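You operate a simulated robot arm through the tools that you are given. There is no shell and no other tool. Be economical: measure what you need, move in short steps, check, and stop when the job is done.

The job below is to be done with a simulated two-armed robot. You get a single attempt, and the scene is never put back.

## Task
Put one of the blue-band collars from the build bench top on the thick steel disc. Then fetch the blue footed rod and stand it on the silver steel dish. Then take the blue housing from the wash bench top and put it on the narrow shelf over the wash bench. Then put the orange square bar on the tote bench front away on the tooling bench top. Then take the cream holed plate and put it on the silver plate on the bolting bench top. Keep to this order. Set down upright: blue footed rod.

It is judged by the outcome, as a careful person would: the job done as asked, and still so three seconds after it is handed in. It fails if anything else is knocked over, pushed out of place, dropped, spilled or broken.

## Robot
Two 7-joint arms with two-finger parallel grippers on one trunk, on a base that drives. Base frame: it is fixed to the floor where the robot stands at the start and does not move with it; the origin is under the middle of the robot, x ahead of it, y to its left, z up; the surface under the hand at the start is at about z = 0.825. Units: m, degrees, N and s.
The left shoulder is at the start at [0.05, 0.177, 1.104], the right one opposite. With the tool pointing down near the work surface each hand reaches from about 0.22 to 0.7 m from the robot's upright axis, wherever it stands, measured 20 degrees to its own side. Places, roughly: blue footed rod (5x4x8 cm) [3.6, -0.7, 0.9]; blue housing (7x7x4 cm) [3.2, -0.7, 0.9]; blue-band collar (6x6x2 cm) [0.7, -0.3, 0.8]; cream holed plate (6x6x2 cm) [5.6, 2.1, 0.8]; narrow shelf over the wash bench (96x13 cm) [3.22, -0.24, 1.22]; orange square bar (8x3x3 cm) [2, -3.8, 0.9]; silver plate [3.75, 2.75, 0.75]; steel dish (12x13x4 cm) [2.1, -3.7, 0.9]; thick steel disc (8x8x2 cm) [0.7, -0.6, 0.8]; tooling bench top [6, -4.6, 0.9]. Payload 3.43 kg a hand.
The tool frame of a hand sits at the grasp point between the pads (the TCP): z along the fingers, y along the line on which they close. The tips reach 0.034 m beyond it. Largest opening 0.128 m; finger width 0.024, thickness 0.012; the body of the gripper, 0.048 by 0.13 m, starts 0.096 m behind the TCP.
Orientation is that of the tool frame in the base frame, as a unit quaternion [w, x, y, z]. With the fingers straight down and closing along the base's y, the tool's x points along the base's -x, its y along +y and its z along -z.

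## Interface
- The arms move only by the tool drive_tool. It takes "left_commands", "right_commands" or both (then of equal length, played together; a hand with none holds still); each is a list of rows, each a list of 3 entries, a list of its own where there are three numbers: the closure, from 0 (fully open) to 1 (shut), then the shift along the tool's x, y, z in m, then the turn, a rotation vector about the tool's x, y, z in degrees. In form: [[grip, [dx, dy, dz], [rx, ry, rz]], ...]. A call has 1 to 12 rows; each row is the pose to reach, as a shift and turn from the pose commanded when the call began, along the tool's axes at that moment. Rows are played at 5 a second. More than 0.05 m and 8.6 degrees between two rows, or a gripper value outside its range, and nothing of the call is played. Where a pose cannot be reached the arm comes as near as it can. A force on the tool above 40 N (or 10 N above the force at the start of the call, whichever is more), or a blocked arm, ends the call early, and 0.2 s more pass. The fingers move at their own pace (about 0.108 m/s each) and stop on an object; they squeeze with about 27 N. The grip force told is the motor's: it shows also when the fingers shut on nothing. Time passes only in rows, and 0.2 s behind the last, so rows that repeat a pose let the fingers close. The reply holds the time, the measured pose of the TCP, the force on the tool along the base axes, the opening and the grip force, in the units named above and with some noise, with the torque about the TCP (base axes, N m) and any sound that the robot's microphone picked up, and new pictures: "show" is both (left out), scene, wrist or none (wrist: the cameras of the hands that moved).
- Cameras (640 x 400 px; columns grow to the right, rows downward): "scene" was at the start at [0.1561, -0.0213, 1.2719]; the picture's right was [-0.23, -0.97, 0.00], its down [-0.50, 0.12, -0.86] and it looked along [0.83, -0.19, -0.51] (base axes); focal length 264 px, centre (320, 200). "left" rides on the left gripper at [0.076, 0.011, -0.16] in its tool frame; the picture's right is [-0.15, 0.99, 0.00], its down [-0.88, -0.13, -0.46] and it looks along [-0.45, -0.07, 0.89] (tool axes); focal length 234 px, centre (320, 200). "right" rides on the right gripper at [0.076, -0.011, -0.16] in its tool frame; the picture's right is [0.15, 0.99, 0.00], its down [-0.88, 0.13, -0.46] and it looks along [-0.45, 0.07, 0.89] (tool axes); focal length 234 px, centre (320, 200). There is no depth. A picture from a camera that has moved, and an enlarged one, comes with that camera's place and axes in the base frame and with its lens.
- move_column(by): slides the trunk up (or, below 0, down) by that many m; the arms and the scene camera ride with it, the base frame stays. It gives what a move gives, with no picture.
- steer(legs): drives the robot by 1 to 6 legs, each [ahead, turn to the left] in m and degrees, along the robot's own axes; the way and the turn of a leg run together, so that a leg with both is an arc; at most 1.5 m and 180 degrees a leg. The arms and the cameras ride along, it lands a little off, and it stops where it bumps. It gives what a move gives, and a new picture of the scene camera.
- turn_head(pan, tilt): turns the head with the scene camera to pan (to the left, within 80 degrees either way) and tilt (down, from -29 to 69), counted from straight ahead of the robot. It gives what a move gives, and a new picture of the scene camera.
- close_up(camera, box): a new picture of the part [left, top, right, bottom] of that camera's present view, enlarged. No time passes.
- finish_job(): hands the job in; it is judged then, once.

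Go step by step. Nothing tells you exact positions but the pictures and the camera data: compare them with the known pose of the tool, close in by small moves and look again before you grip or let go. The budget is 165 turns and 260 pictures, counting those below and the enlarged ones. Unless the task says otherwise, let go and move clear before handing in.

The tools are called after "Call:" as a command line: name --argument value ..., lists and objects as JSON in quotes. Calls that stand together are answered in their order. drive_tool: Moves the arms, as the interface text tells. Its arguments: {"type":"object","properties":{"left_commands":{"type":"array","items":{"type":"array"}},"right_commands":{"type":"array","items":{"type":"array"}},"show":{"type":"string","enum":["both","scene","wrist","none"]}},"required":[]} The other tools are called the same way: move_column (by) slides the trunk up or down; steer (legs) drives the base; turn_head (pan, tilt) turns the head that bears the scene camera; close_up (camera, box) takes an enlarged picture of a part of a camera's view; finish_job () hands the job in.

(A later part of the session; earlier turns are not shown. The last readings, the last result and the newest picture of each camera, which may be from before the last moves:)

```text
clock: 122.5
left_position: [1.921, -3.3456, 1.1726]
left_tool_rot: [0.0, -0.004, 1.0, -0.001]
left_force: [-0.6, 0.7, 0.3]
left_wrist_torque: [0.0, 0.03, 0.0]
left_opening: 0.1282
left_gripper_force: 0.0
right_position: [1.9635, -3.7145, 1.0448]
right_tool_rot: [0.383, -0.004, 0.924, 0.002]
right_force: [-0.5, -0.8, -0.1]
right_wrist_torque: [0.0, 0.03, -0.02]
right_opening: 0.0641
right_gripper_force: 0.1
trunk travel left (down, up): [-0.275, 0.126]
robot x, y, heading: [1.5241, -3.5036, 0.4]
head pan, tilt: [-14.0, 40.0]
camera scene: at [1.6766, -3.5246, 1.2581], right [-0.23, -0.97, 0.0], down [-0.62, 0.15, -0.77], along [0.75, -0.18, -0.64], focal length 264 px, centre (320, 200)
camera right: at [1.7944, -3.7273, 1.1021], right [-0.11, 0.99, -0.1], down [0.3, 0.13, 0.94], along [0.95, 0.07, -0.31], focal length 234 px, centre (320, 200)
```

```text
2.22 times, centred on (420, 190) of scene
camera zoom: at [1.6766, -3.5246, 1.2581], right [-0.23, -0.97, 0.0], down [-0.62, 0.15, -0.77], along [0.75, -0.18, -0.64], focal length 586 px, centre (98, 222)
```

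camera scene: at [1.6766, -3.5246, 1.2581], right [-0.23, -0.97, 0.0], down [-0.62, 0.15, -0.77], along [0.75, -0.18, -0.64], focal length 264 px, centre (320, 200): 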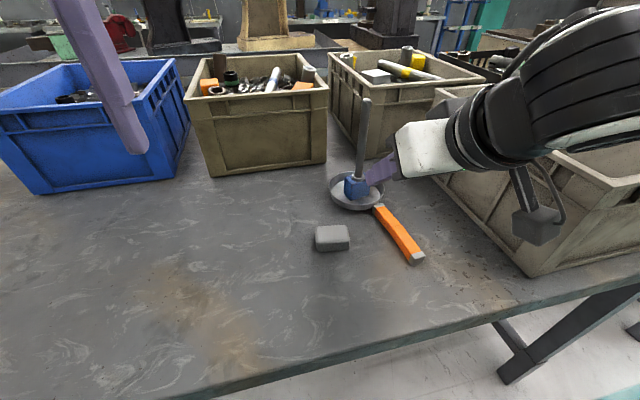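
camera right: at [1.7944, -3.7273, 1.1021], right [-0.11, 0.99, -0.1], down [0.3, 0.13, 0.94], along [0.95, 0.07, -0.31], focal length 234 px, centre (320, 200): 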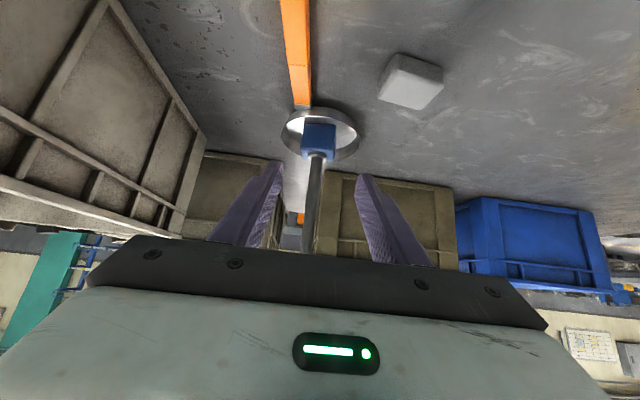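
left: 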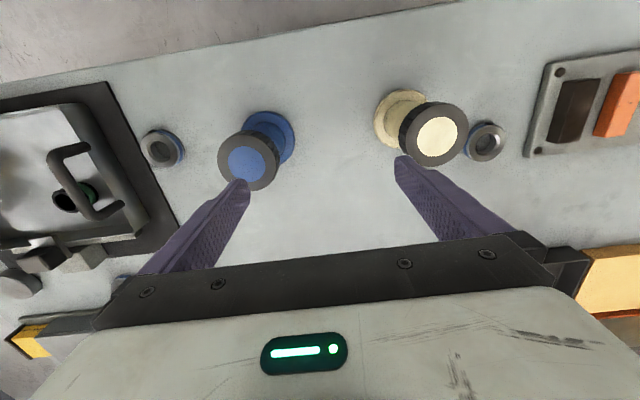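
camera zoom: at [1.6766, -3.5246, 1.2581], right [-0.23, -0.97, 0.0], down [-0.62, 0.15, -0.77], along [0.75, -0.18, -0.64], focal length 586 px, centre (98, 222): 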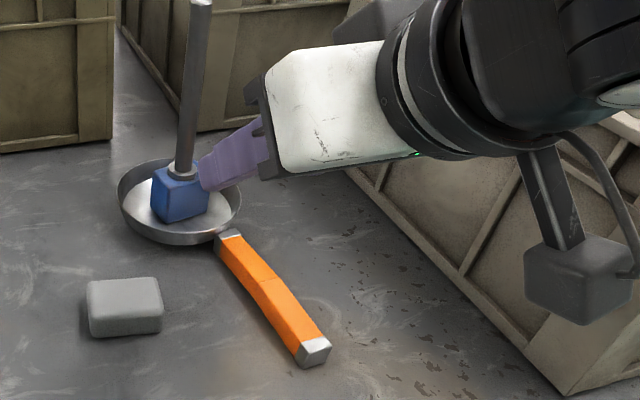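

The rod stands upright in the dish. Next the blue housing: triangulated near (3.215, -0.66), under the shelf and beside its upright, so I'll approach it pitched and yawed from the left. I'm driving back to the wash bench.

Call:
steer --legs '[[-0.33, 0], [0, 90], [1.5, 0], [0, -67], [0.84, 0], [0.84, 0]]'

Call:
steer --legs '[[0, 47]]'

Call:
turn_head --pan -20 --tilt 25

```text
clock: 146.6
left_position: [3.0167, -1.0435, 1.1726]
left_tool_rot: [0.001, -0.205, 0.979, 0.0]
left_force: [-0.5, -0.1, 0.3]
left_wrist_torque: [0.01, 0.06, -0.02]
left_opening: 0.128
left_gripper_force: 0.1
right_position: [3.1996, -1.365, 1.0439]
right_tool_rot: [0.374, -0.188, 0.905, 0.078]
right_force: [-0.4, -0.3, 0.2]
right_wrist_torque: [0.0, 0.0, 0.02]
right_opening: 0.0645
right_gripper_force: 0.1
trunk travel left (down, up): [-0.275, 0.126]
robot x, y, heading: [2.7182, -1.3469, 23.4]
head pan, tilt: [-14.0, 40.0]
camera scene: at [2.8623, -1.3029, 1.258], right [0.17, -0.99, 0.0], down [-0.63, -0.11, -0.77], along [0.76, 0.13, -0.64], focal length 264 px, centre (320, 200)
```

scene: 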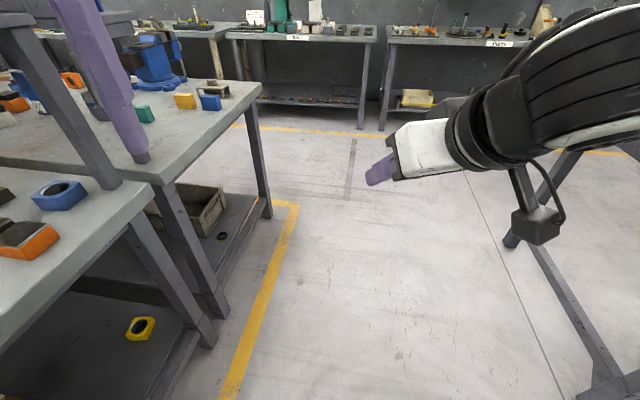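

```text
clock: 149.1
left_position: [2.7035, -0.9195, 1.1726]
left_tool_rot: [0.0, -0.576, 0.818, 0.0]
left_force: [0.0, -1.1, -0.2]
left_wrist_torque: [-0.03, -0.02, 0.01]
left_opening: 0.1277
left_gripper_force: 0.0
right_position: [3.0629, -1.0052, 1.0441]
right_tool_rot: [0.313, -0.532, 0.755, 0.22]
right_force: [-0.7, -0.2, -0.5]
right_wrist_torque: [0.01, 0.0, -0.05]
right_opening: 0.064
right_gripper_force: 0.1
trunk travel left (down, up): [-0.275, 0.126]
robot x, y, heading: [2.712, -1.3454, 70.4]
head pan, tilt: [-14.0, 40.0]
camera scene: at [2.7848, -1.2084, 1.2581], right [0.83, -0.56, 0.0], down [-0.36, -0.53, -0.77], along [0.43, 0.64, -0.64], focal length 264 px, centre (320, 200)
```

scene: 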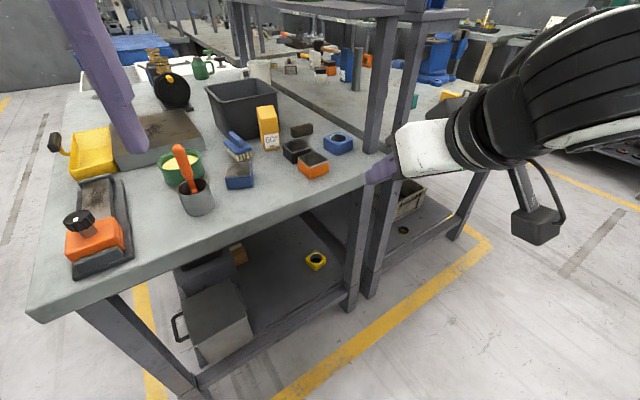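

```text
clock: 149.9
left_position: [2.7026, -0.9188, 1.1713]
left_tool_rot: [0.0, -0.576, 0.818, 0.0]
left_force: [0.4, -0.2, 0.3]
left_wrist_torque: [0.01, -0.03, 0.01]
left_opening: 0.128
left_gripper_force: 0.1
right_position: [3.0642, -1.0073, 1.0438]
right_tool_rot: [0.312, -0.532, 0.756, 0.22]
right_force: [0.0, 0.5, 0.8]
right_wrist_torque: [0.0, -0.02, 0.0]
right_opening: 0.0641
right_gripper_force: 0.0
trunk travel left (down, up): [-0.275, 0.126]
robot x, y, heading: [2.7153, -1.3446, 70.5]
head pan, tilt: [-20.0, 25.0]
camera scene: at [2.7966, -1.2083, 1.2813], right [0.77, -0.64, 0.0], down [-0.27, -0.33, -0.91], along [0.58, 0.7, -0.42], focal length 264 px, centre (320, 200)
```

scene: 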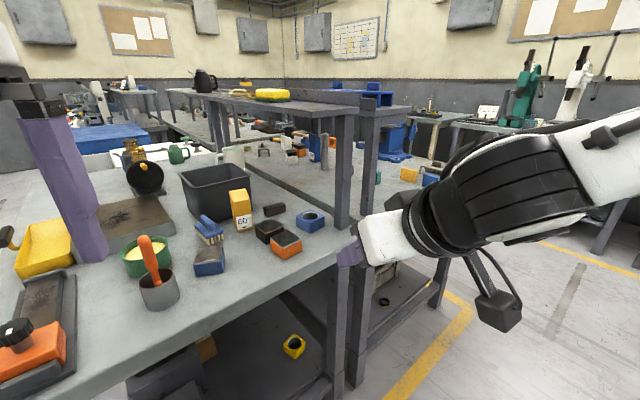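

Call:
close_up --camera "scene" --box '[220, 180, 400, 300]'

Call:
close_up --camera "scene" --box '[190, 70, 430, 190]'

```text
3.33 times, centred on (310, 240) of scene
camera zoom: at [2.7966, -1.2083, 1.2813], right [0.77, -0.64, 0.0], down [-0.27, -0.33, -0.91], along [0.58, 0.7, -0.42], focal length 879 px, centre (353, 67)
```

zoom: 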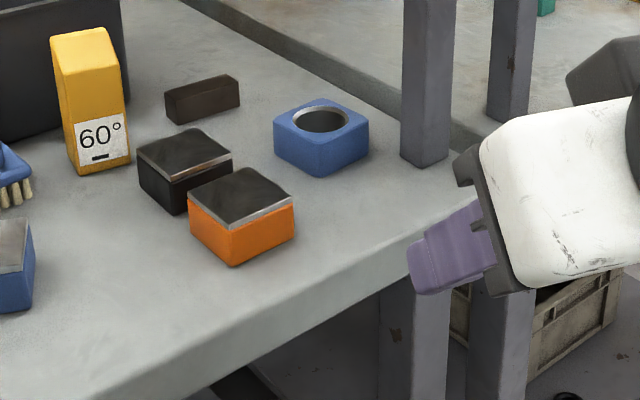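

```text
2.67 times, centred on (310, 130) of scene
camera zoom: at [2.7966, -1.2083, 1.2813], right [0.77, -0.64, 0.0], down [-0.27, -0.33, -0.91], along [0.58, 0.7, -0.42], focal length 703 px, centre (347, 387)
```

zoom: 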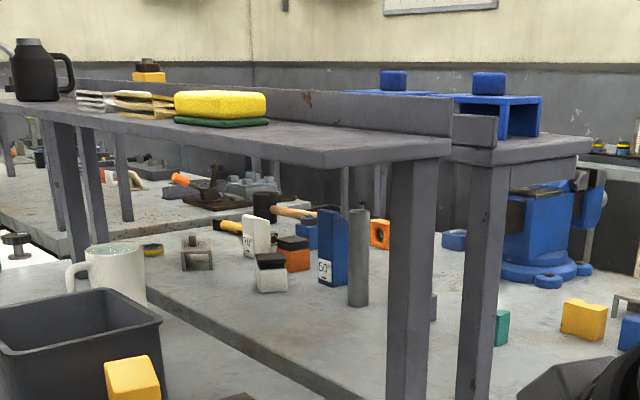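

I have a clear view: housing ≈(3.217, -0.657), shelf upright's left face ≈3.275, and a free shelf front from y≈-0.75 to -0.51. I'll drive 0.24 m closer and check with the wrist camera.

Call:
steer --legs '[[0.24, 0]]'

Call:
close_up --camera "right" --box '[0, 0, 640, 400]'

```text
clock: 151.7
left_position: [2.784, -0.6929, 1.1726]
left_tool_rot: [0.001, -0.576, 0.817, 0.0]
left_force: [0.3, 0.4, 0.6]
left_wrist_torque: [-0.03, 0.02, -0.02]
left_opening: 0.128
left_gripper_force: 0.0
right_position: [3.1439, -0.7798, 1.0448]
right_tool_rot: [0.313, -0.532, 0.755, 0.22]
right_force: [1.1, -0.2, 0.4]
right_wrist_torque: [-0.04, 0.01, 0.01]
right_opening: 0.0635
right_gripper_force: 0.0
trunk travel left (down, up): [-0.275, 0.126]
robot x, y, heading: [2.7961, -1.1146, 70.3]
head pan, tilt: [-20.0, 25.0]
camera scene: at [2.878, -0.9818, 1.2813], right [0.77, -0.64, 0.0], down [-0.27, -0.33, -0.91], along [0.58, 0.7, -0.42], focal length 264 px, centre (320, 200)
```

scene: 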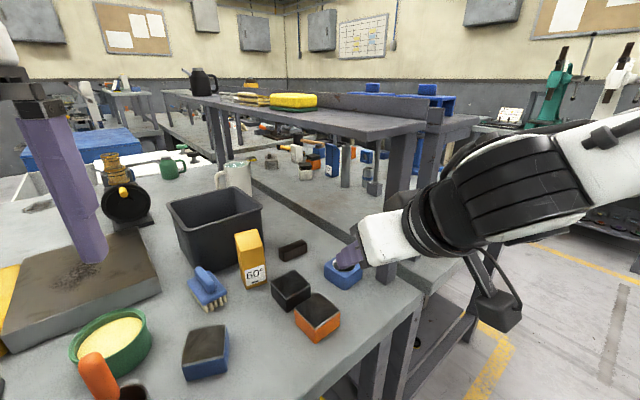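

```text
1.00 times, centred on (320, 200) of right (not enlarged: the box is as wide or as high as the picture)
camera zoom: at [3.0974, -0.9411, 1.1018], right [-0.97, 0.24, -0.1], down [-0.02, 0.33, 0.94], along [0.26, 0.91, -0.31], focal length 234 px, centre (320, 200)
```

zoom: 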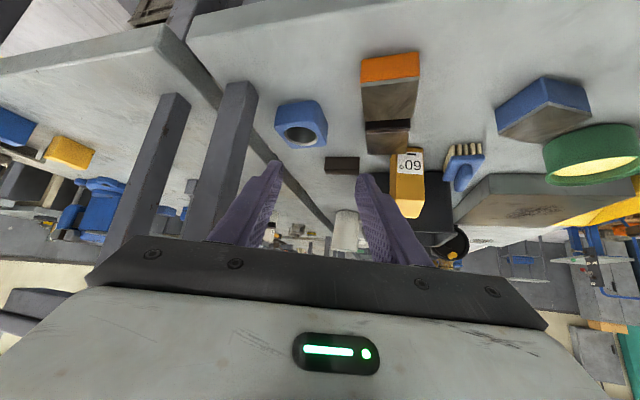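

The approach line is almost exactly along the fingers: 0.2 m forward with about 2 cm to the right. I'll do half and look.

Call:
drive_tool --right_commands '[[0.3, [0, -0.011, 0.025], [0, 0, 0]], [0.22, [0, -0.022, 0.05], [0, 0, 0]], [0.22, [0, -0.022, 0.08], [0, 0, 0]], [0.22, [0, -0.022, 0.11], [0, 0, 0]], [0.22, [0, -0.022, 0.11], [0, 0, 0]]]'

Call:
close_up --camera "right" --box '[200, 40, 420, 200]'

```text
clock: 152.9
left_position: [2.7846, -0.6926, 1.1727]
left_tool_rot: [0.0, -0.576, 0.817, 0.0]
left_force: [0.4, -0.2, 0.3]
left_wrist_torque: [-0.01, 0.01, 0.01]
left_opening: 0.128
left_gripper_force: 0.1
right_position: [3.1908, -0.7142, 0.9657]
right_tool_rot: [0.313, -0.532, 0.755, 0.22]
right_force: [-1.3, -0.2, 0.0]
right_wrist_torque: [-0.01, -0.03, -0.03]
right_opening: 0.1001
right_gripper_force: 0.0
trunk travel left (down, up): [-0.275, 0.126]
robot x, y, heading: [2.7979, -1.1193, 70.4]
head pan, tilt: [-20.0, 25.0]
camera scene: at [2.8777, -0.9825, 1.2814], right [0.77, -0.64, 0.0], down [-0.27, -0.32, -0.91], along [0.58, 0.7, -0.42], focal length 264 px, centre (320, 200)
camera right: at [3.1435, -0.8757, 1.0234], right [-0.97, 0.24, -0.1], down [-0.02, 0.33, 0.94], along [0.26, 0.92, -0.31], focal length 234 px, centre (320, 200)
```

scene: 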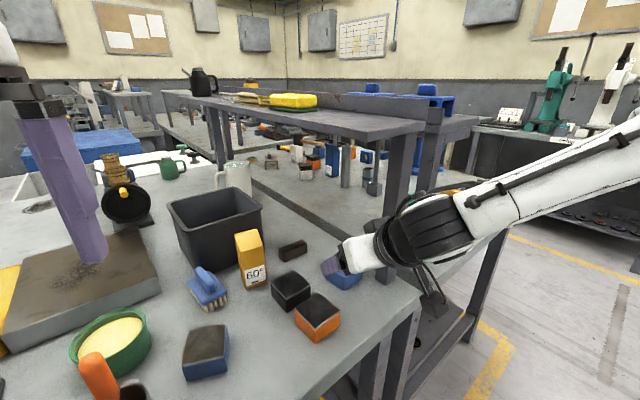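
right: 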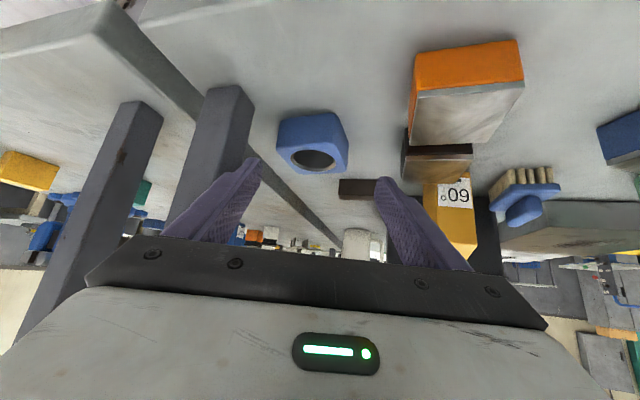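

```text
2.50 times, centred on (310, 120) of right
camera zoom: at [3.1435, -0.8757, 1.0234], right [-0.97, 0.24, -0.1], down [-0.02, 0.33, 0.94], along [0.26, 0.92, -0.31], focal length 585 px, centre (345, 400)
```

zoom: 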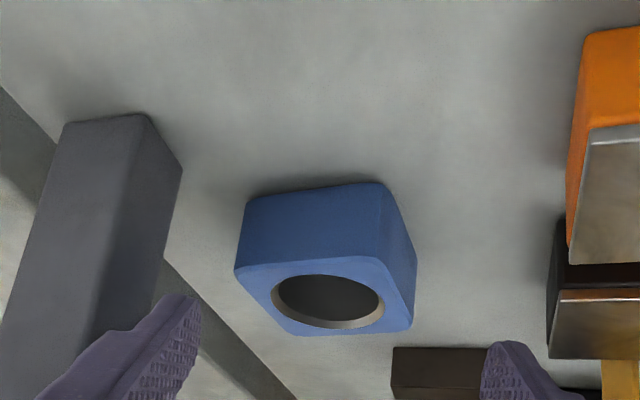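

Centred laterally. I'll advance another 7 cm along the fingers and check the height relation.

Call:
drive_tool --right_commands '[[0.22, [0, 0, 0.025], [0, 0, 0]], [0.22, [0, 0, 0.05], [0, 0, 0]], [0.22, [0, 0, 0.07], [0, 0, 0]], [0.22, [0, 0, 0.07], [0, 0, 0]]]'

Call:
close_up --camera "right" --box '[200, 40, 420, 200]'

Call:
close_up --camera "scene" --box '[280, 220, 440, 320]'

```text
clock: 153.9
left_position: [2.7849, -0.6929, 1.1725]
left_tool_rot: [0.0, -0.575, 0.818, -0.001]
left_force: [-0.3, 0.5, -0.6]
left_wrist_torque: [-0.02, 0.0, 0.01]
left_opening: 0.1281
left_gripper_force: 0.0
right_position: [3.2074, -0.667, 0.9173]
right_tool_rot: [0.312, -0.533, 0.755, 0.221]
right_force: [0.3, -0.7, 0.5]
right_wrist_torque: [0.01, -0.02, 0.02]
right_opening: 0.0997
right_gripper_force: 0.1
trunk travel left (down, up): [-0.275, 0.126]
robot x, y, heading: [2.795, -1.1202, 70.3]
head pan, tilt: [-20.0, 25.0]
camera scene: at [2.8778, -0.9825, 1.2814], right [0.77, -0.64, 0.0], down [-0.27, -0.32, -0.91], along [0.58, 0.7, -0.42], focal length 264 px, centre (320, 200)
camera right: at [3.1607, -0.8288, 0.9743], right [-0.97, 0.24, -0.1], down [-0.02, 0.33, 0.94], along [0.26, 0.92, -0.31], focal length 234 px, centre (320, 200)
```

scene: 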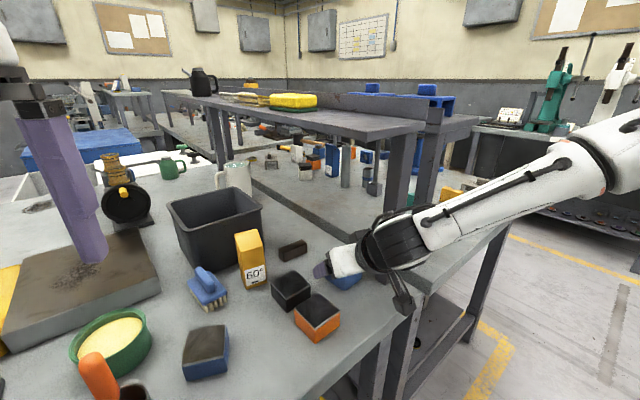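
right: 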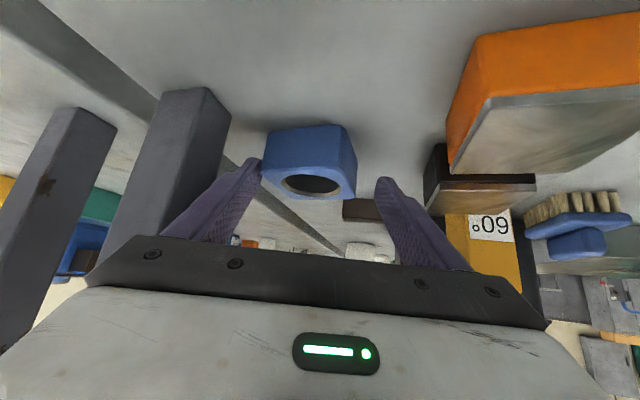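

```text
2.50 times, centred on (310, 120) of right
camera zoom: at [3.1607, -0.8288, 0.9743], right [-0.97, 0.24, -0.1], down [-0.02, 0.33, 0.94], along [0.26, 0.92, -0.31], focal length 585 px, centre (345, 400)
```

zoom: 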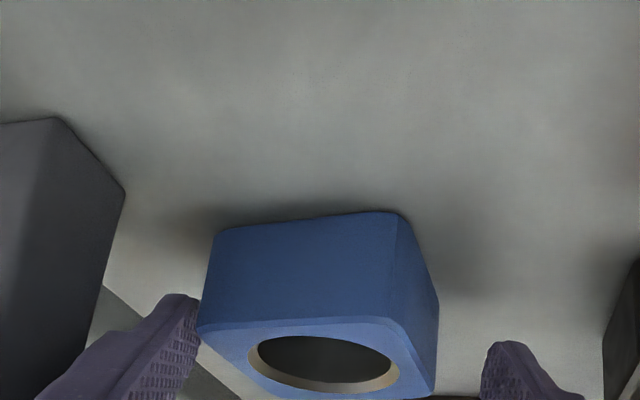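

```text
4.00 times, centred on (360, 270) of scene
camera zoom: at [2.8778, -0.9825, 1.2814], right [0.77, -0.64, 0.0], down [-0.27, -0.32, -0.91], along [0.58, 0.7, -0.42], focal length 1055 px, centre (160, -80)
```

zoom: 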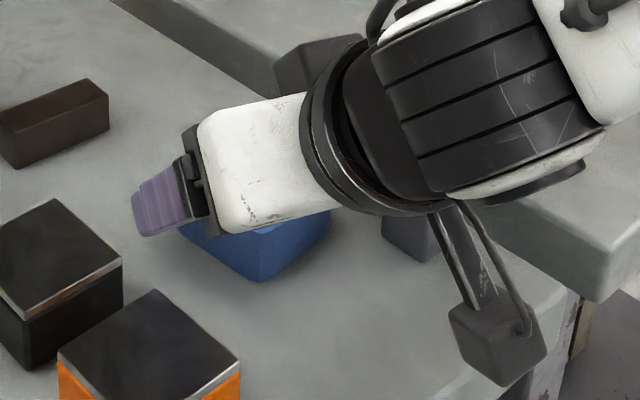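

The housing needs the hand about 6 mm right, 3.5 cm ahead and 2 cm lower. I'll do that in small rows and then look.

Call:
drive_tool --right_commands '[[0.22, [-0.002, -0.006, 0.002], [0, 0, 0]], [0.22, [-0.006, -0.006, 0.02], [0, 0, 0]], [0.22, [-0.012, -0.006, 0.04], [0, 0, 0]], [0.22, [-0.012, -0.006, 0.04], [0, 0, 0]]]' --show "none"

Call:
close_up --camera "right" --box '[200, 40, 420, 200]'

Call:
close_up --camera "scene" --box '[280, 220, 440, 320]'

```text
clock: 154.9
left_position: [2.7824, -0.698, 1.1753]
left_tool_rot: [0.001, -0.576, 0.818, 0.002]
left_force: [0.3, -0.6, 0.0]
left_wrist_torque: [-0.03, 0.01, 0.02]
left_opening: 0.1279
left_gripper_force: 0.1
right_position: [3.2248, -0.6363, 0.9017]
right_tool_rot: [0.317, -0.531, 0.754, 0.223]
right_force: [-9.3, -20.1, 24.6]
right_wrist_torque: [-0.4, 0.21, 0.17]
right_opening: 0.0971
right_gripper_force: 0.1
trunk travel left (down, up): [-0.275, 0.126]
robot x, y, heading: [2.7987, -1.1182, 70.3]
head pan, tilt: [-20.0, 25.0]
```

```text
2.50 times, centred on (310, 120) of right
camera zoom: at [3.1774, -0.7986, 0.9588], right [-0.97, 0.24, -0.1], down [-0.02, 0.32, 0.95], along [0.26, 0.92, -0.3], focal length 585 px, centre (345, 400)
```

zoom: 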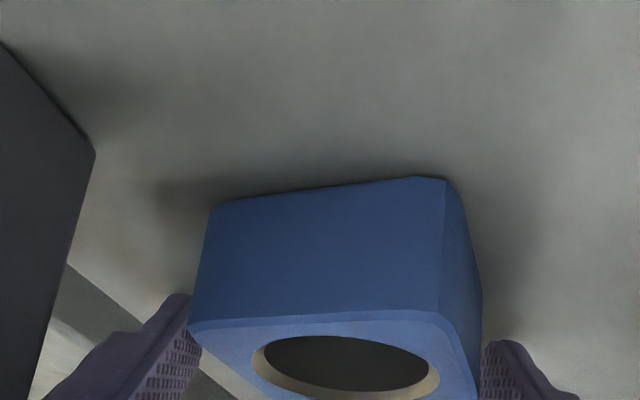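

```text
4.00 times, centred on (360, 270) of scene
camera zoom: at [2.8753, -0.9865, 1.2824], right [0.77, -0.64, 0.0], down [-0.27, -0.32, -0.91], along [0.58, 0.7, -0.42], focal length 1055 px, centre (160, -80)
```

zoom: 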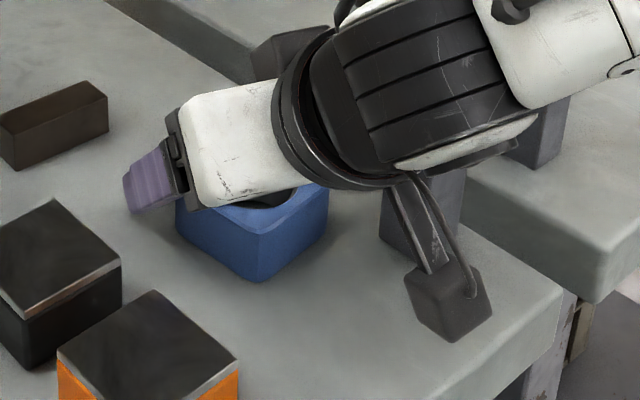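

The tips have touched the bench, which gives me its height. I'll lift 4 mm, then close.

Call:
drive_tool --right_commands '[[0.22, [-0.004, 0, -0.006], [0, 0, 0]], [0.22, [-0.004, 0, -0.006], [0, 0, 0]]]' --show "none"

Call:
close_up --camera "right" --box '[160, 60, 440, 260]'

```text
clock: 155.5
left_position: [2.7842, -0.6924, 1.1724]
left_tool_rot: [0.0, -0.576, 0.818, 0.0]
left_force: [-0.7, 0.8, 0.4]
left_wrist_torque: [0.02, 0.0, -0.01]
left_opening: 0.1278
left_gripper_force: 0.1
right_position: [3.2251, -0.6355, 0.903]
right_tool_rot: [0.311, -0.532, 0.756, 0.219]
right_force: [-10.1, 2.0, -3.6]
right_wrist_torque: [0.21, -0.15, -0.59]
right_opening: 0.0961
right_gripper_force: 0.0
trunk travel left (down, up): [-0.275, 0.126]
robot x, y, heading: [2.799, -1.1164, 70.1]
head pan, tilt: [-20.0, 25.0]
```

```text
2.00 times, centred on (300, 160) of right
camera zoom: at [3.1781, -0.7976, 0.9609], right [-0.97, 0.24, -0.1], down [-0.02, 0.33, 0.94], along [0.26, 0.91, -0.31], focal length 468 px, centre (360, 280)
```

zoom: 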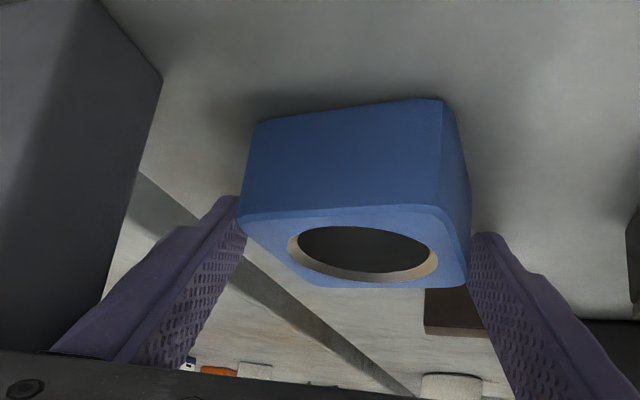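

There is slight side contact (right finger near the upright). Closing draws it away; I'll close and check.

Call:
drive_tool --right_commands '[[0.5, [0, 0, 0], [0, 0, 0]], [0.8, [0, 0, 0], [0, 0, 0]], [1, [0, 0, 0], [0, 0, 0]], [1, [0, 0, 0], [0, 0, 0]]]' --show "none"

Call:
close_up --camera "right" --box '[160, 60, 440, 260]'

```text
clock: 156.5
left_position: [2.7836, -0.6921, 1.1726]
left_tool_rot: [0.0, -0.575, 0.818, 0.0]
left_force: [-0.1, -0.5, 0.0]
left_wrist_torque: [-0.03, -0.01, 0.0]
left_opening: 0.1279
left_gripper_force: 0.2
right_position: [3.2259, -0.636, 0.9041]
right_tool_rot: [0.313, -0.531, 0.756, 0.219]
right_force: [-11.5, 1.6, -6.5]
right_wrist_torque: [0.26, -0.77, -0.72]
right_opening: 0.0704
right_gripper_force: 27.0
trunk travel left (down, up): [-0.275, 0.126]
robot x, y, heading: [2.7944, -1.1181, 70.1]
head pan, tilt: [-20.0, 25.0]
```

```text
2.00 times, centred on (300, 160) of right
camera zoom: at [3.1785, -0.7976, 0.9615], right [-0.97, 0.24, -0.1], down [-0.02, 0.33, 0.94], along [0.26, 0.91, -0.31], focal length 468 px, centre (360, 280)
```

zoom: 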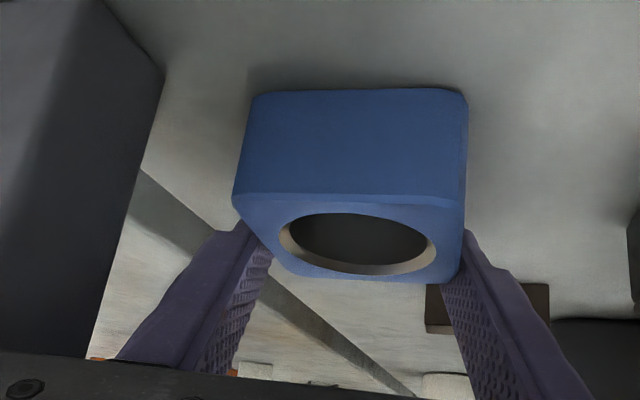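

Gripped squarely (0.070). The hand's body presses the upright slightly, so I'll shift left while lifting and then back straight out.

Call:
drive_tool --right_commands '[[1, [-0.004, 0.008, -0.004], [0, 0, 0]], [1, [-0.012, 0.014, -0.012], [0, 0, 0]], [1, [-0.021, 0.015, -0.021], [0, 0, 0]], [1, [0.007, 0.015, -0.049], [0, 0, 0]], [1, [0.035, 0.015, -0.077], [0, 0, 0]], [1, [0.064, 0.015, -0.106], [0, 0, 0]], [1, [0.085, 0.015, -0.127], [0, 0, 0]]]'

```text
clock: 158.1
left_position: [2.7852, -0.6927, 1.173]
left_tool_rot: [0.0, -0.576, 0.817, 0.0]
left_force: [-0.5, -0.4, 0.8]
left_wrist_torque: [-0.01, -0.01, -0.03]
left_opening: 0.1278
left_gripper_force: 0.1
right_position: [3.1615, -0.7737, 0.9343]
right_tool_rot: [0.312, -0.532, 0.756, 0.221]
right_force: [1.2, 0.1, -1.6]
right_wrist_torque: [0.05, -0.01, 0.03]
right_opening: 0.0701
right_gripper_force: 27.3
trunk travel left (down, up): [-0.275, 0.126]
robot x, y, heading: [2.798, -1.1179, 70.3]
head pan, tilt: [-20.0, 25.0]
camera scene: at [2.8779, -0.9825, 1.2814], right [0.77, -0.64, 0.0], down [-0.27, -0.32, -0.91], along [0.58, 0.7, -0.42], focal length 264 px, centre (320, 200)
camera right: at [3.1138, -0.9341, 0.9916], right [-0.97, 0.24, -0.1], down [-0.02, 0.33, 0.94], along [0.26, 0.92, -0.31], focal length 234 px, centre (320, 200)
```

scene: 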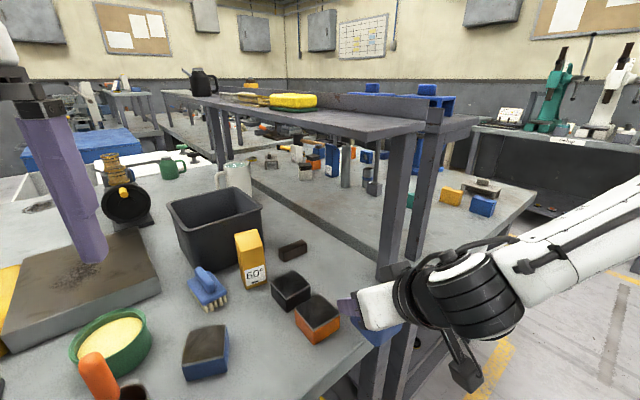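
right: 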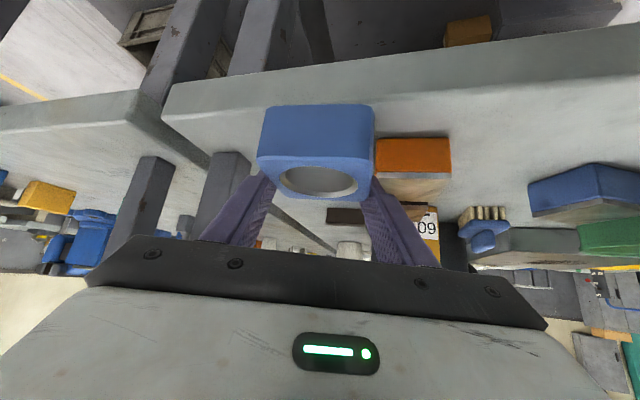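

The housing is clear of the bench and the side load is gone. I'll draw it back from the shelf, then raise the trunk and hand above shelf height.

Call:
drive_tool --right_commands '[[1, [0.028, 0, -0.028], [0, 0, 0]], [1, [0.057, 0, -0.057], [0, 0, 0]], [1, [0.057, 0, -0.057], [0, 0, 0]]]' --show "none"

Call:
move_column --by 0.12

Call:
drive_tool --right_commands '[[1, [-0.03, 0, -0.03], [0, 0, 0]], [1, [-0.06, 0, -0.06], [0, 0, 0]], [1, [-0.09, 0, -0.09], [0, 0, 0]], [1, [-0.12, 0, -0.12], [0, 0, 0]], [1, [-0.15, 0, -0.15], [0, 0, 0]], [1, [-0.18, 0, -0.18], [0, 0, 0]], [1, [-0.195, 0, -0.195], [0, 0, 0]], [1, [-0.195, 0, -0.195], [0, 0, 0]]]'

```text
clock: 158.9
left_position: [2.7851, -0.6939, 1.173]
left_tool_rot: [0.0, -0.576, 0.818, 0.0]
left_force: [-0.4, -1.1, -0.2]
left_wrist_torque: [-0.04, 0.02, 0.0]
left_opening: 0.1282
left_gripper_force: 0.0
right_position: [3.1573, -0.7773, 0.9348]
right_tool_rot: [0.313, -0.531, 0.756, 0.22]
right_force: [1.4, -1.9, -0.1]
right_wrist_torque: [0.09, -0.05, 0.0]
right_opening: 0.0702
right_gripper_force: 26.9
right hand out of reach, approached as far as the arm can: row 1, 2, 3
trunk travel left (down, up): [-0.275, 0.126]
robot x, y, heading: [2.8043, -1.1148, 70.5]
head pan, tilt: [-20.0, 25.0]
```

```text
clock: 160.4
left_position: [2.785, -0.6926, 1.2927]
left_tool_rot: [0.0, -0.575, 0.818, 0.0]
left_force: [0.2, 0.1, -0.3]
left_wrist_torque: [-0.01, -0.01, -0.01]
left_opening: 0.1276
left_gripper_force: 0.0
right_position: [3.1561, -0.7758, 1.0544]
right_tool_rot: [0.312, -0.532, 0.755, 0.221]
right_force: [-0.8, 0.1, -2.1]
right_wrist_torque: [0.03, 0.0, 0.04]
right_opening: 0.0699
right_gripper_force: 27.0
trunk travel left (down, up): [-0.395, 0.006]
robot x, y, heading: [2.7938, -1.1162, 70.0]
head pan, tilt: [-20.0, 25.0]
```

```text
clock: 162.2
left_position: [2.7844, -0.6933, 1.2935]
left_tool_rot: [0.0, -0.576, 0.818, 0.0]
left_force: [-1.2, 0.3, -0.8]
left_wrist_torque: [-0.02, 0.01, -0.01]
left_opening: 0.1281
left_gripper_force: 0.0
right_position: [3.1563, -0.7754, 1.3302]
right_tool_rot: [0.313, -0.532, 0.755, 0.22]
right_force: [0.0, 0.7, -3.1]
right_wrist_torque: [0.07, -0.02, 0.02]
right_opening: 0.0699
right_gripper_force: 27.3
trunk travel left (down, up): [-0.395, 0.006]
robot x, y, heading: [2.7961, -1.1207, 70.1]
head pan, tilt: [-20.0, 25.0]
camera scene: at [2.878, -0.9823, 1.4013], right [0.77, -0.64, 0.0], down [-0.27, -0.33, -0.91], along [0.58, 0.7, -0.42], focal length 264 px, centre (320, 200)
camera right: at [3.1097, -0.9366, 1.389], right [-0.97, 0.24, -0.1], down [-0.02, 0.33, 0.94], along [0.26, 0.91, -0.31], focal length 234 px, centre (320, 200)
```

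scene: 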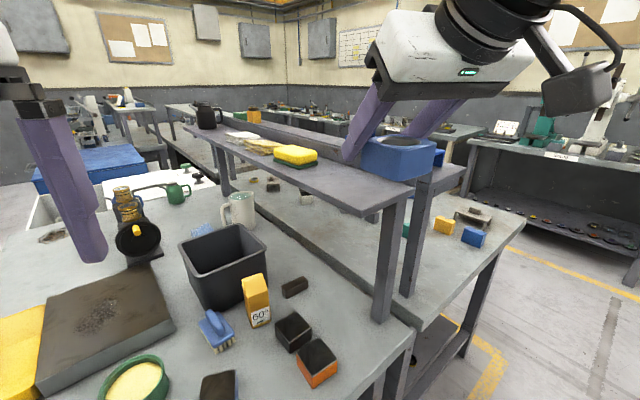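
right: 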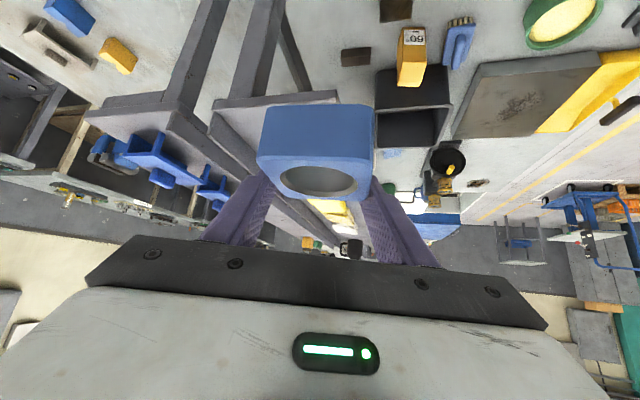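

Top view shows free shelf space from its front (y≈-0.76) to the sponge (y≈-0.52). I'm moving the housing over the shelf, still 7 cm above it.

Call:
drive_tool --right_commands '[[1, [-0.029, 0, 0.029], [0, 0, 0]], [1, [-0.058, 0.001, 0.058], [0, 0, 0]], [1, [-0.088, 0.002, 0.088], [0, 0, 0]], [1, [-0.117, 0.002, 0.117], [0, 0, 0]], [1, [-0.117, 0.002, 0.117], [0, 0, 0]]]'

Call:
close_up --camera "scene" --box '[260, 60, 500, 240]'

```text
clock: 163.4
left_position: [2.7846, -0.6929, 1.2931]
left_tool_rot: [0.0, -0.576, 0.818, -0.001]
left_force: [0.1, -0.1, -0.3]
left_wrist_torque: [0.0, 0.01, -0.03]
left_opening: 0.1281
left_gripper_force: 0.0
right_position: [3.21, -0.6202, 1.3307]
right_tool_rot: [0.314, -0.532, 0.755, 0.22]
right_force: [0.7, 0.9, -3.0]
right_wrist_torque: [0.07, -0.02, 0.01]
right_opening: 0.0699
right_gripper_force: 27.0
trunk travel left (down, up): [-0.395, 0.006]
robot x, y, heading: [2.797, -1.1157, 70.0]
head pan, tilt: [-20.0, 25.0]
camera scene: at [2.8775, -0.9832, 1.4015], right [0.77, -0.64, 0.0], down [-0.27, -0.32, -0.91], along [0.58, 0.7, -0.42], focal length 264 px, centre (320, 200)
camera right: at [3.1634, -0.7817, 1.3893], right [-0.97, 0.24, -0.1], down [-0.02, 0.33, 0.94], along [0.26, 0.92, -0.31], focal length 234 px, centre (320, 200)
```

scene: 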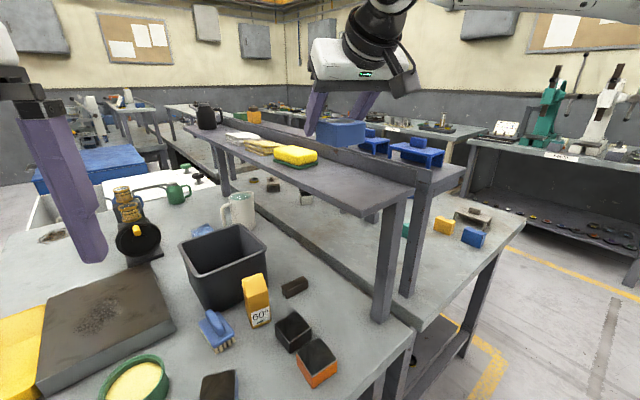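
right: 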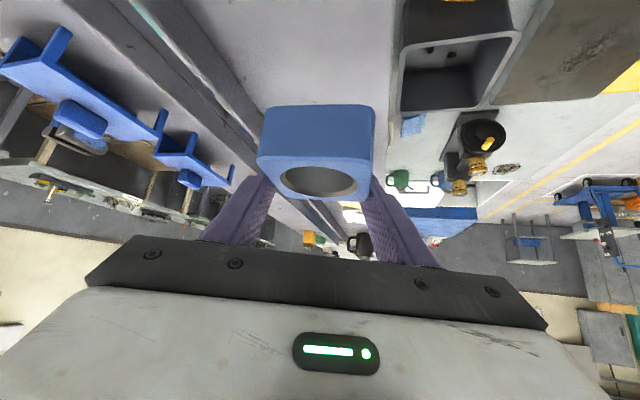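

```text
2.22 times, centred on (380, 150) of scene
camera zoom: at [2.8775, -0.9832, 1.4015], right [0.77, -0.64, 0.0], down [-0.27, -0.32, -0.91], along [0.58, 0.7, -0.42], focal length 586 px, centre (187, 311)
```

zoom: 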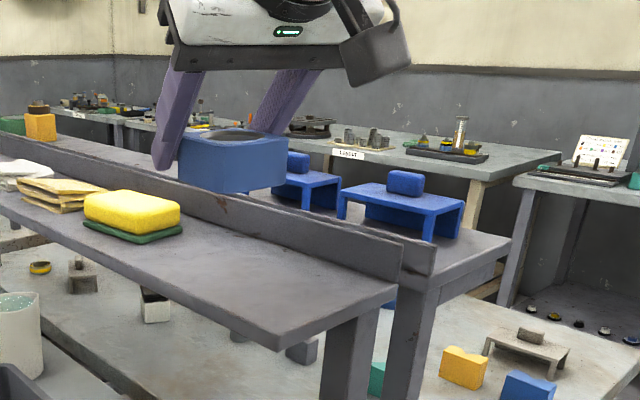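

Positions agree with the shelf at z 1.22. Lowering 5.5 cm, then a check.

Call:
drive_tool --right_commands '[[1, [0.014, 0, 0.014], [0, 0, 0]], [1, [0.028, 0, 0.028], [0, 0, 0]], [1, [0.037, 0, 0.037], [0, 0, 0]], [1, [0.037, 0, 0.037], [0, 0, 0]]]' --show "none"

Call:
close_up --camera "scene" --box '[260, 80, 460, 230]'

Call:
close_up --camera "right" --box '[160, 40, 440, 240]'

```text
clock: 164.4
left_position: [2.7845, -0.693, 1.2933]
left_tool_rot: [-0.001, -0.576, 0.818, 0.0]
left_force: [-0.1, -0.6, -0.6]
left_wrist_torque: [-0.03, -0.01, 0.01]
left_opening: 0.128
left_gripper_force: 0.0
right_position: [3.2108, -0.6199, 1.277]
right_tool_rot: [0.313, -0.532, 0.755, 0.22]
right_force: [0.1, 0.1, -2.2]
right_wrist_torque: [0.05, -0.02, 0.01]
right_opening: 0.0698
right_gripper_force: 27.5
trunk travel left (down, up): [-0.395, 0.006]
robot x, y, heading: [2.8, -1.1196, 70.0]
head pan, tilt: [-20.0, 25.0]
```

```text
2.67 times, centred on (360, 155) of scene
camera zoom: at [2.8779, -0.9822, 1.4013], right [0.77, -0.64, 0.0], down [-0.27, -0.33, -0.91], along [0.58, 0.7, -0.42], focal length 703 px, centre (213, 320)
```

zoom: 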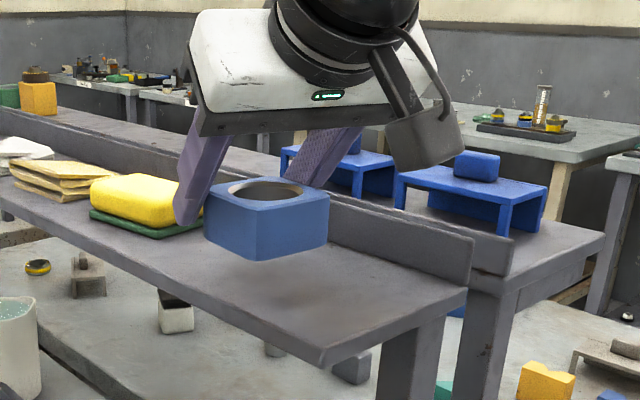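

```text
2.00 times, centred on (300, 140) of right
camera zoom: at [3.1635, -0.7813, 1.3359], right [-0.97, 0.24, -0.1], down [-0.02, 0.33, 0.94], along [0.26, 0.91, -0.31], focal length 468 px, centre (360, 320)
```

zoom: 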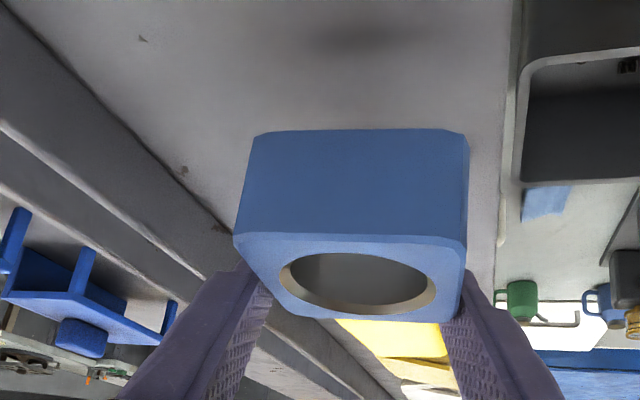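

Clear of the sponge, lip and edges. Lowering to contact.

Call:
drive_tool --right_commands '[[1, [0.007, 0, 0.007], [0, 0, 0]], [1, [0.011, 0, 0.011], [0, 0, 0]], [1, [0.014, 0, 0.014], [0, 0, 0]], [1, [0.017, 0, 0.017], [0, 0, 0]]]' --show "none"

Call:
close_up --camera "scene" --box '[260, 80, 460, 230]'

```text
clock: 165.4
left_position: [2.785, -0.6916, 1.2924]
left_tool_rot: [0.001, -0.575, 0.818, 0.0]
left_force: [-0.8, 0.0, 0.3]
left_wrist_torque: [0.0, 0.01, -0.02]
left_opening: 0.1279
left_gripper_force: 0.0
right_position: [3.2113, -0.6205, 1.2538]
right_tool_rot: [0.313, -0.531, 0.756, 0.219]
right_force: [-0.6, 0.0, -1.6]
right_wrist_torque: [0.06, -0.05, 0.0]
right_opening: 0.0695
right_gripper_force: 27.0
trunk travel left (down, up): [-0.395, 0.006]
robot x, y, heading: [2.7947, -1.1214, 70.2]
head pan, tilt: [-20.0, 25.0]
```

```text
2.67 times, centred on (360, 155) of scene
camera zoom: at [2.878, -0.9822, 1.4013], right [0.77, -0.64, 0.0], down [-0.27, -0.33, -0.91], along [0.58, 0.7, -0.42], focal length 703 px, centre (213, 320)
```

zoom: 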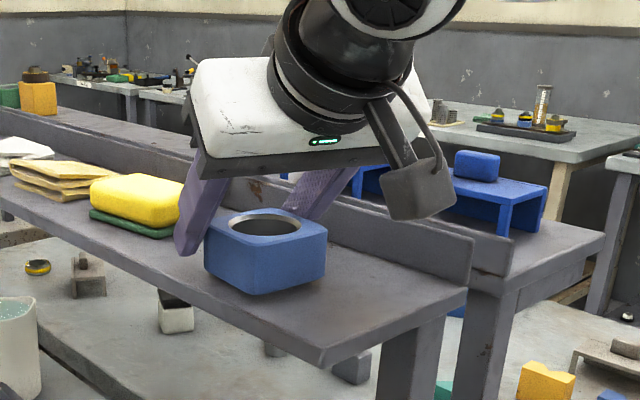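

Call:
drive_tool --right_commands '[[1, [0.002, 0, 0.002], [0, 0, 0]], [1, [0.004, 0, 0.004], [0, 0, 0]], [1, [0.006, 0, 0.006], [0, 0, 0]]]' --show "none"

Call:
close_up --camera "scene" --box '[300, 100, 440, 200]'

```text
clock: 166.2
left_position: [2.7847, -0.6938, 1.2935]
left_tool_rot: [0.0, -0.576, 0.818, 0.0]
left_force: [0.9, 0.3, -0.1]
left_wrist_torque: [0.0, 0.03, 0.0]
left_opening: 0.1279
left_gripper_force: 0.0
right_position: [3.2117, -0.6191, 1.2486]
right_tool_rot: [0.314, -0.531, 0.755, 0.222]
right_force: [2.5, 0.4, 8.5]
right_wrist_torque: [-0.49, 0.36, 0.18]
right_opening: 0.0697
right_gripper_force: 27.5
trunk travel left (down, up): [-0.395, 0.006]
robot x, y, heading: [2.7962, -1.1178, 70.2]
head pan, tilt: [-20.0, 25.0]
```

```text
4.00 times, centred on (370, 150) of scene
camera zoom: at [2.8778, -0.983, 1.4017], right [0.77, -0.64, 0.0], down [-0.27, -0.32, -0.91], along [0.58, 0.7, -0.42], focal length 1055 px, centre (120, 400)
```

zoom: 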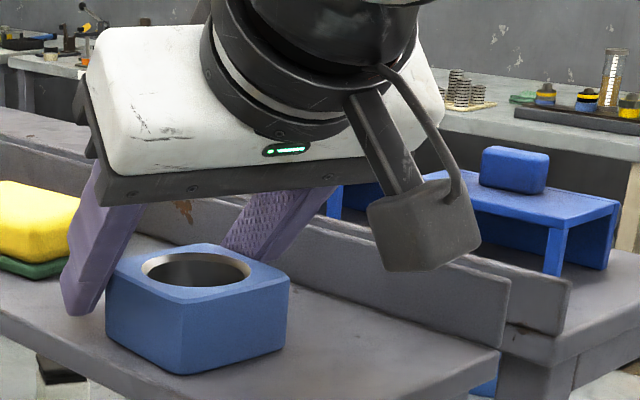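

Contact made; the housing rests flat on the shelf. Releasing gently and rising.

Call:
drive_tool --right_commands '[[0.7, [-0.001, 0, -0.001], [0, 0, 0]], [0.36, [-0.001, 0, -0.001], [0, 0, 0]], [0.34, [-0.001, 0, -0.001], [0, 0, 0]], [0.34, [-0.02, 0, -0.02], [0, 0, 0]], [0.34, [-0.045, 0, -0.045], [0, 0, 0]], [0.34, [-0.07, 0, -0.07], [0, 0, 0]], [0.34, [-0.05, 0, -0.1], [0, 0, 0]], [0.34, [-0.02, 0, -0.13], [0, 0, 0]]]'

Call:
close_up --camera "scene" --box '[260, 80, 460, 230]'

```text
clock: 168.0
left_position: [2.7848, -0.6936, 1.2928]
left_tool_rot: [0.001, -0.576, 0.818, 0.001]
left_force: [0.0, -0.2, 0.3]
left_wrist_torque: [0.0, -0.03, 0.0]
left_opening: 0.1278
left_gripper_force: 0.1
right_position: [3.1846, -0.6928, 1.3521]
right_tool_rot: [0.312, -0.531, 0.756, 0.22]
right_force: [-0.4, 0.1, 0.9]
right_wrist_torque: [0.04, -0.01, -0.01]
right_opening: 0.0846
right_gripper_force: 0.0
trunk travel left (down, up): [-0.395, 0.006]
robot x, y, heading: [2.7946, -1.1206, 70.2]
head pan, tilt: [-20.0, 25.0]
camera scene: at [2.8776, -0.9833, 1.4015], right [0.77, -0.64, 0.0], down [-0.27, -0.32, -0.91], along [0.58, 0.7, -0.42], focal length 264 px, centre (320, 200)
camera right: at [3.1371, -0.8551, 1.4099], right [-0.97, 0.24, -0.1], down [-0.02, 0.33, 0.94], along [0.26, 0.91, -0.31], focal length 234 px, centre (320, 200)
```

scene: 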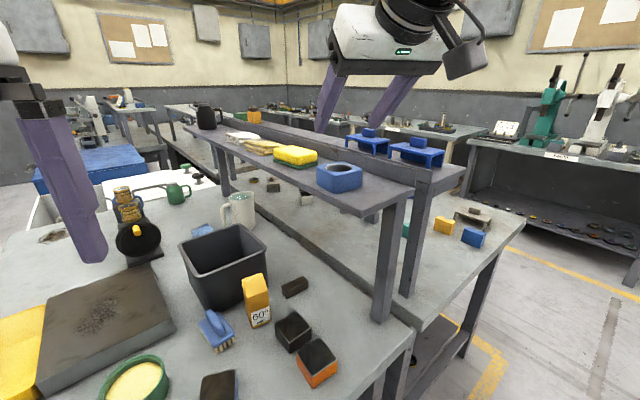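
right: 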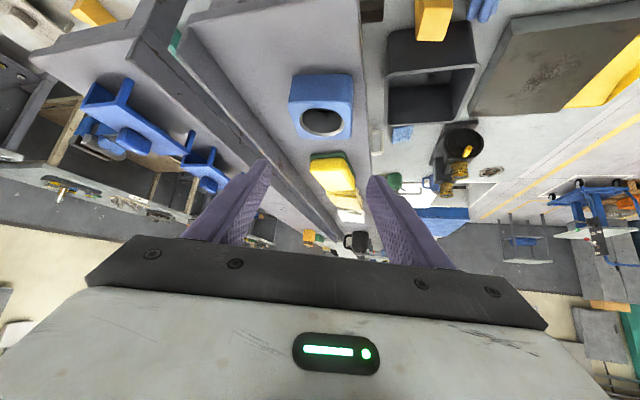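

```text
2.67 times, centred on (360, 155) of scene
camera zoom: at [2.8776, -0.9833, 1.4015], right [0.77, -0.64, 0.0], down [-0.27, -0.32, -0.91], along [0.58, 0.7, -0.42], focal length 703 px, centre (213, 320)
```

zoom: 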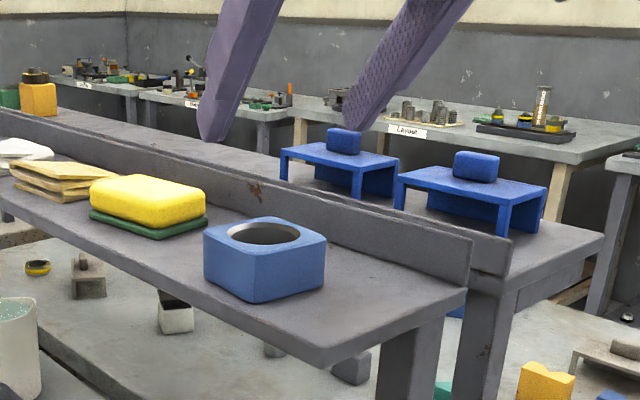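

The housing sits flat on the shelf. Next the orange bar: I'll tuck the hand, back away, lower the trunk and return to the tote bench.

Call:
steer --legs '[[-0.3, 0], [0, 133]]'

Call:
move_column --by -0.12

Call:
drive_tool --right_commands '[[0.4, [0.03, 0, -0.005], [0, 0, 0]], [0.4, [0.06, 0, -0.01], [0, 0, 0]], [0.4, [0.09, 0, -0.015], [0, 0, 0]], [0.4, [0.12, 0, -0.02], [0, 0, 0]]]' --show "none"

Call:
steer --legs '[[0.82, 0], [0.82, 0], [0, 66.5], [1.5, 0], [0, 90]]'

```text
clock: 175.6
left_position: [2.3961, -1.704, 1.2931]
left_tool_rot: [-0.001, 0.978, 0.207, 0.0]
left_force: [-0.1, 0.0, -0.5]
left_wrist_torque: [0.0, 0.03, 0.0]
left_opening: 0.1281
left_gripper_force: 0.1
right_position: [2.1191, -1.4149, 1.3506]
right_tool_rot: [0.08, 0.904, 0.192, -0.374]
right_force: [0.7, -0.1, -0.1]
right_wrist_torque: [-0.03, -0.06, 0.03]
right_opening: 0.0844
right_gripper_force: 0.1
trunk travel left (down, up): [-0.395, 0.006]
robot x, y, heading: [2.696, -1.4006, -155.9]
head pan, tilt: [-20.0, 25.0]
camera scene: at [2.5375, -1.4366, 1.4014], right [-0.07, 1.0, 0.0], down [0.42, 0.03, -0.91], along [-0.9, -0.06, -0.42], focal length 264 px, centre (320, 200)
```

scene: 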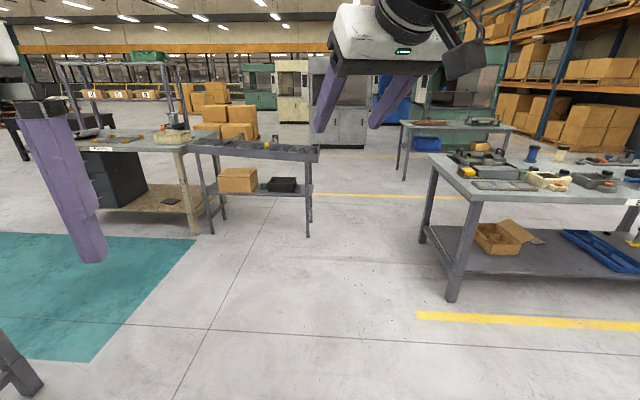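

```text
clock: 177.1
left_position: [2.3963, -1.7034, 1.172]
left_tool_rot: [0.0, 0.978, 0.208, 0.0]
left_force: [0.5, -0.9, 0.2]
left_wrist_torque: [-0.01, -0.02, -0.01]
left_opening: 0.1279
left_gripper_force: 0.1
right_position: [2.1191, -1.4141, 1.2314]
right_tool_rot: [0.079, 0.904, 0.192, -0.374]
right_force: [-0.2, 1.0, 0.0]
right_wrist_torque: [-0.01, -0.04, 0.02]
right_opening: 0.0846
right_gripper_force: 0.0
trunk travel left (down, up): [-0.275, 0.126]
robot x, y, heading: [2.6946, -1.4059, -156.1]
head pan, tilt: [-20.0, 25.0]
```

```text
clock: 178.1
left_position: [2.3956, -1.7039, 1.174]
left_tool_rot: [-0.001, 0.978, 0.208, -0.001]
left_force: [0.3, -0.8, -1.1]
left_wrist_torque: [0.0, 0.0, 0.01]
left_opening: 0.1282
left_gripper_force: 0.0
right_position: [2.2093, -1.3733, 1.1601]
right_tool_rot: [0.079, 0.904, 0.191, -0.375]
right_force: [0.9, 0.4, 0.2]
right_wrist_torque: [0.0, 0.0, 0.03]
right_opening: 0.0767
right_gripper_force: 0.2
trunk travel left (down, up): [-0.275, 0.126]
robot x, y, heading: [2.6975, -1.401, -156.2]
head pan, tilt: [-20.0, 25.0]
```

```text
clock: 200.2
left_position: [1.5841, -3.426, 1.1722]
left_tool_rot: [0.0, 0.015, 1.0, 0.0]
left_force: [0.2, -0.4, 0.7]
left_wrist_torque: [-0.03, -0.01, -0.01]
left_opening: 0.1278
left_gripper_force: 0.0
right_position: [1.6081, -3.8054, 1.16]
right_tool_rot: [0.383, 0.013, 0.924, -0.005]
right_force: [-0.5, -1.5, 0.2]
right_wrist_torque: [-0.01, 0.01, 0.02]
right_opening: 0.0769
right_gripper_force: 0.1
trunk travel left (down, up): [-0.275, 0.126]
robot x, y, heading: [1.1807, -3.5666, -1.7]
head pan, tilt: [-20.0, 25.0]
camera scene: at [1.3369, -3.6071, 1.2814], right [-0.37, -0.93, 0.0], down [-0.39, 0.16, -0.91], along [0.84, -0.34, -0.42], focal length 264 px, centre (320, 200)
```

scene: 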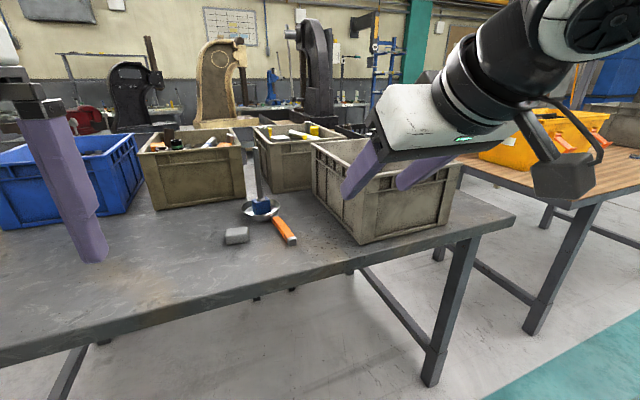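

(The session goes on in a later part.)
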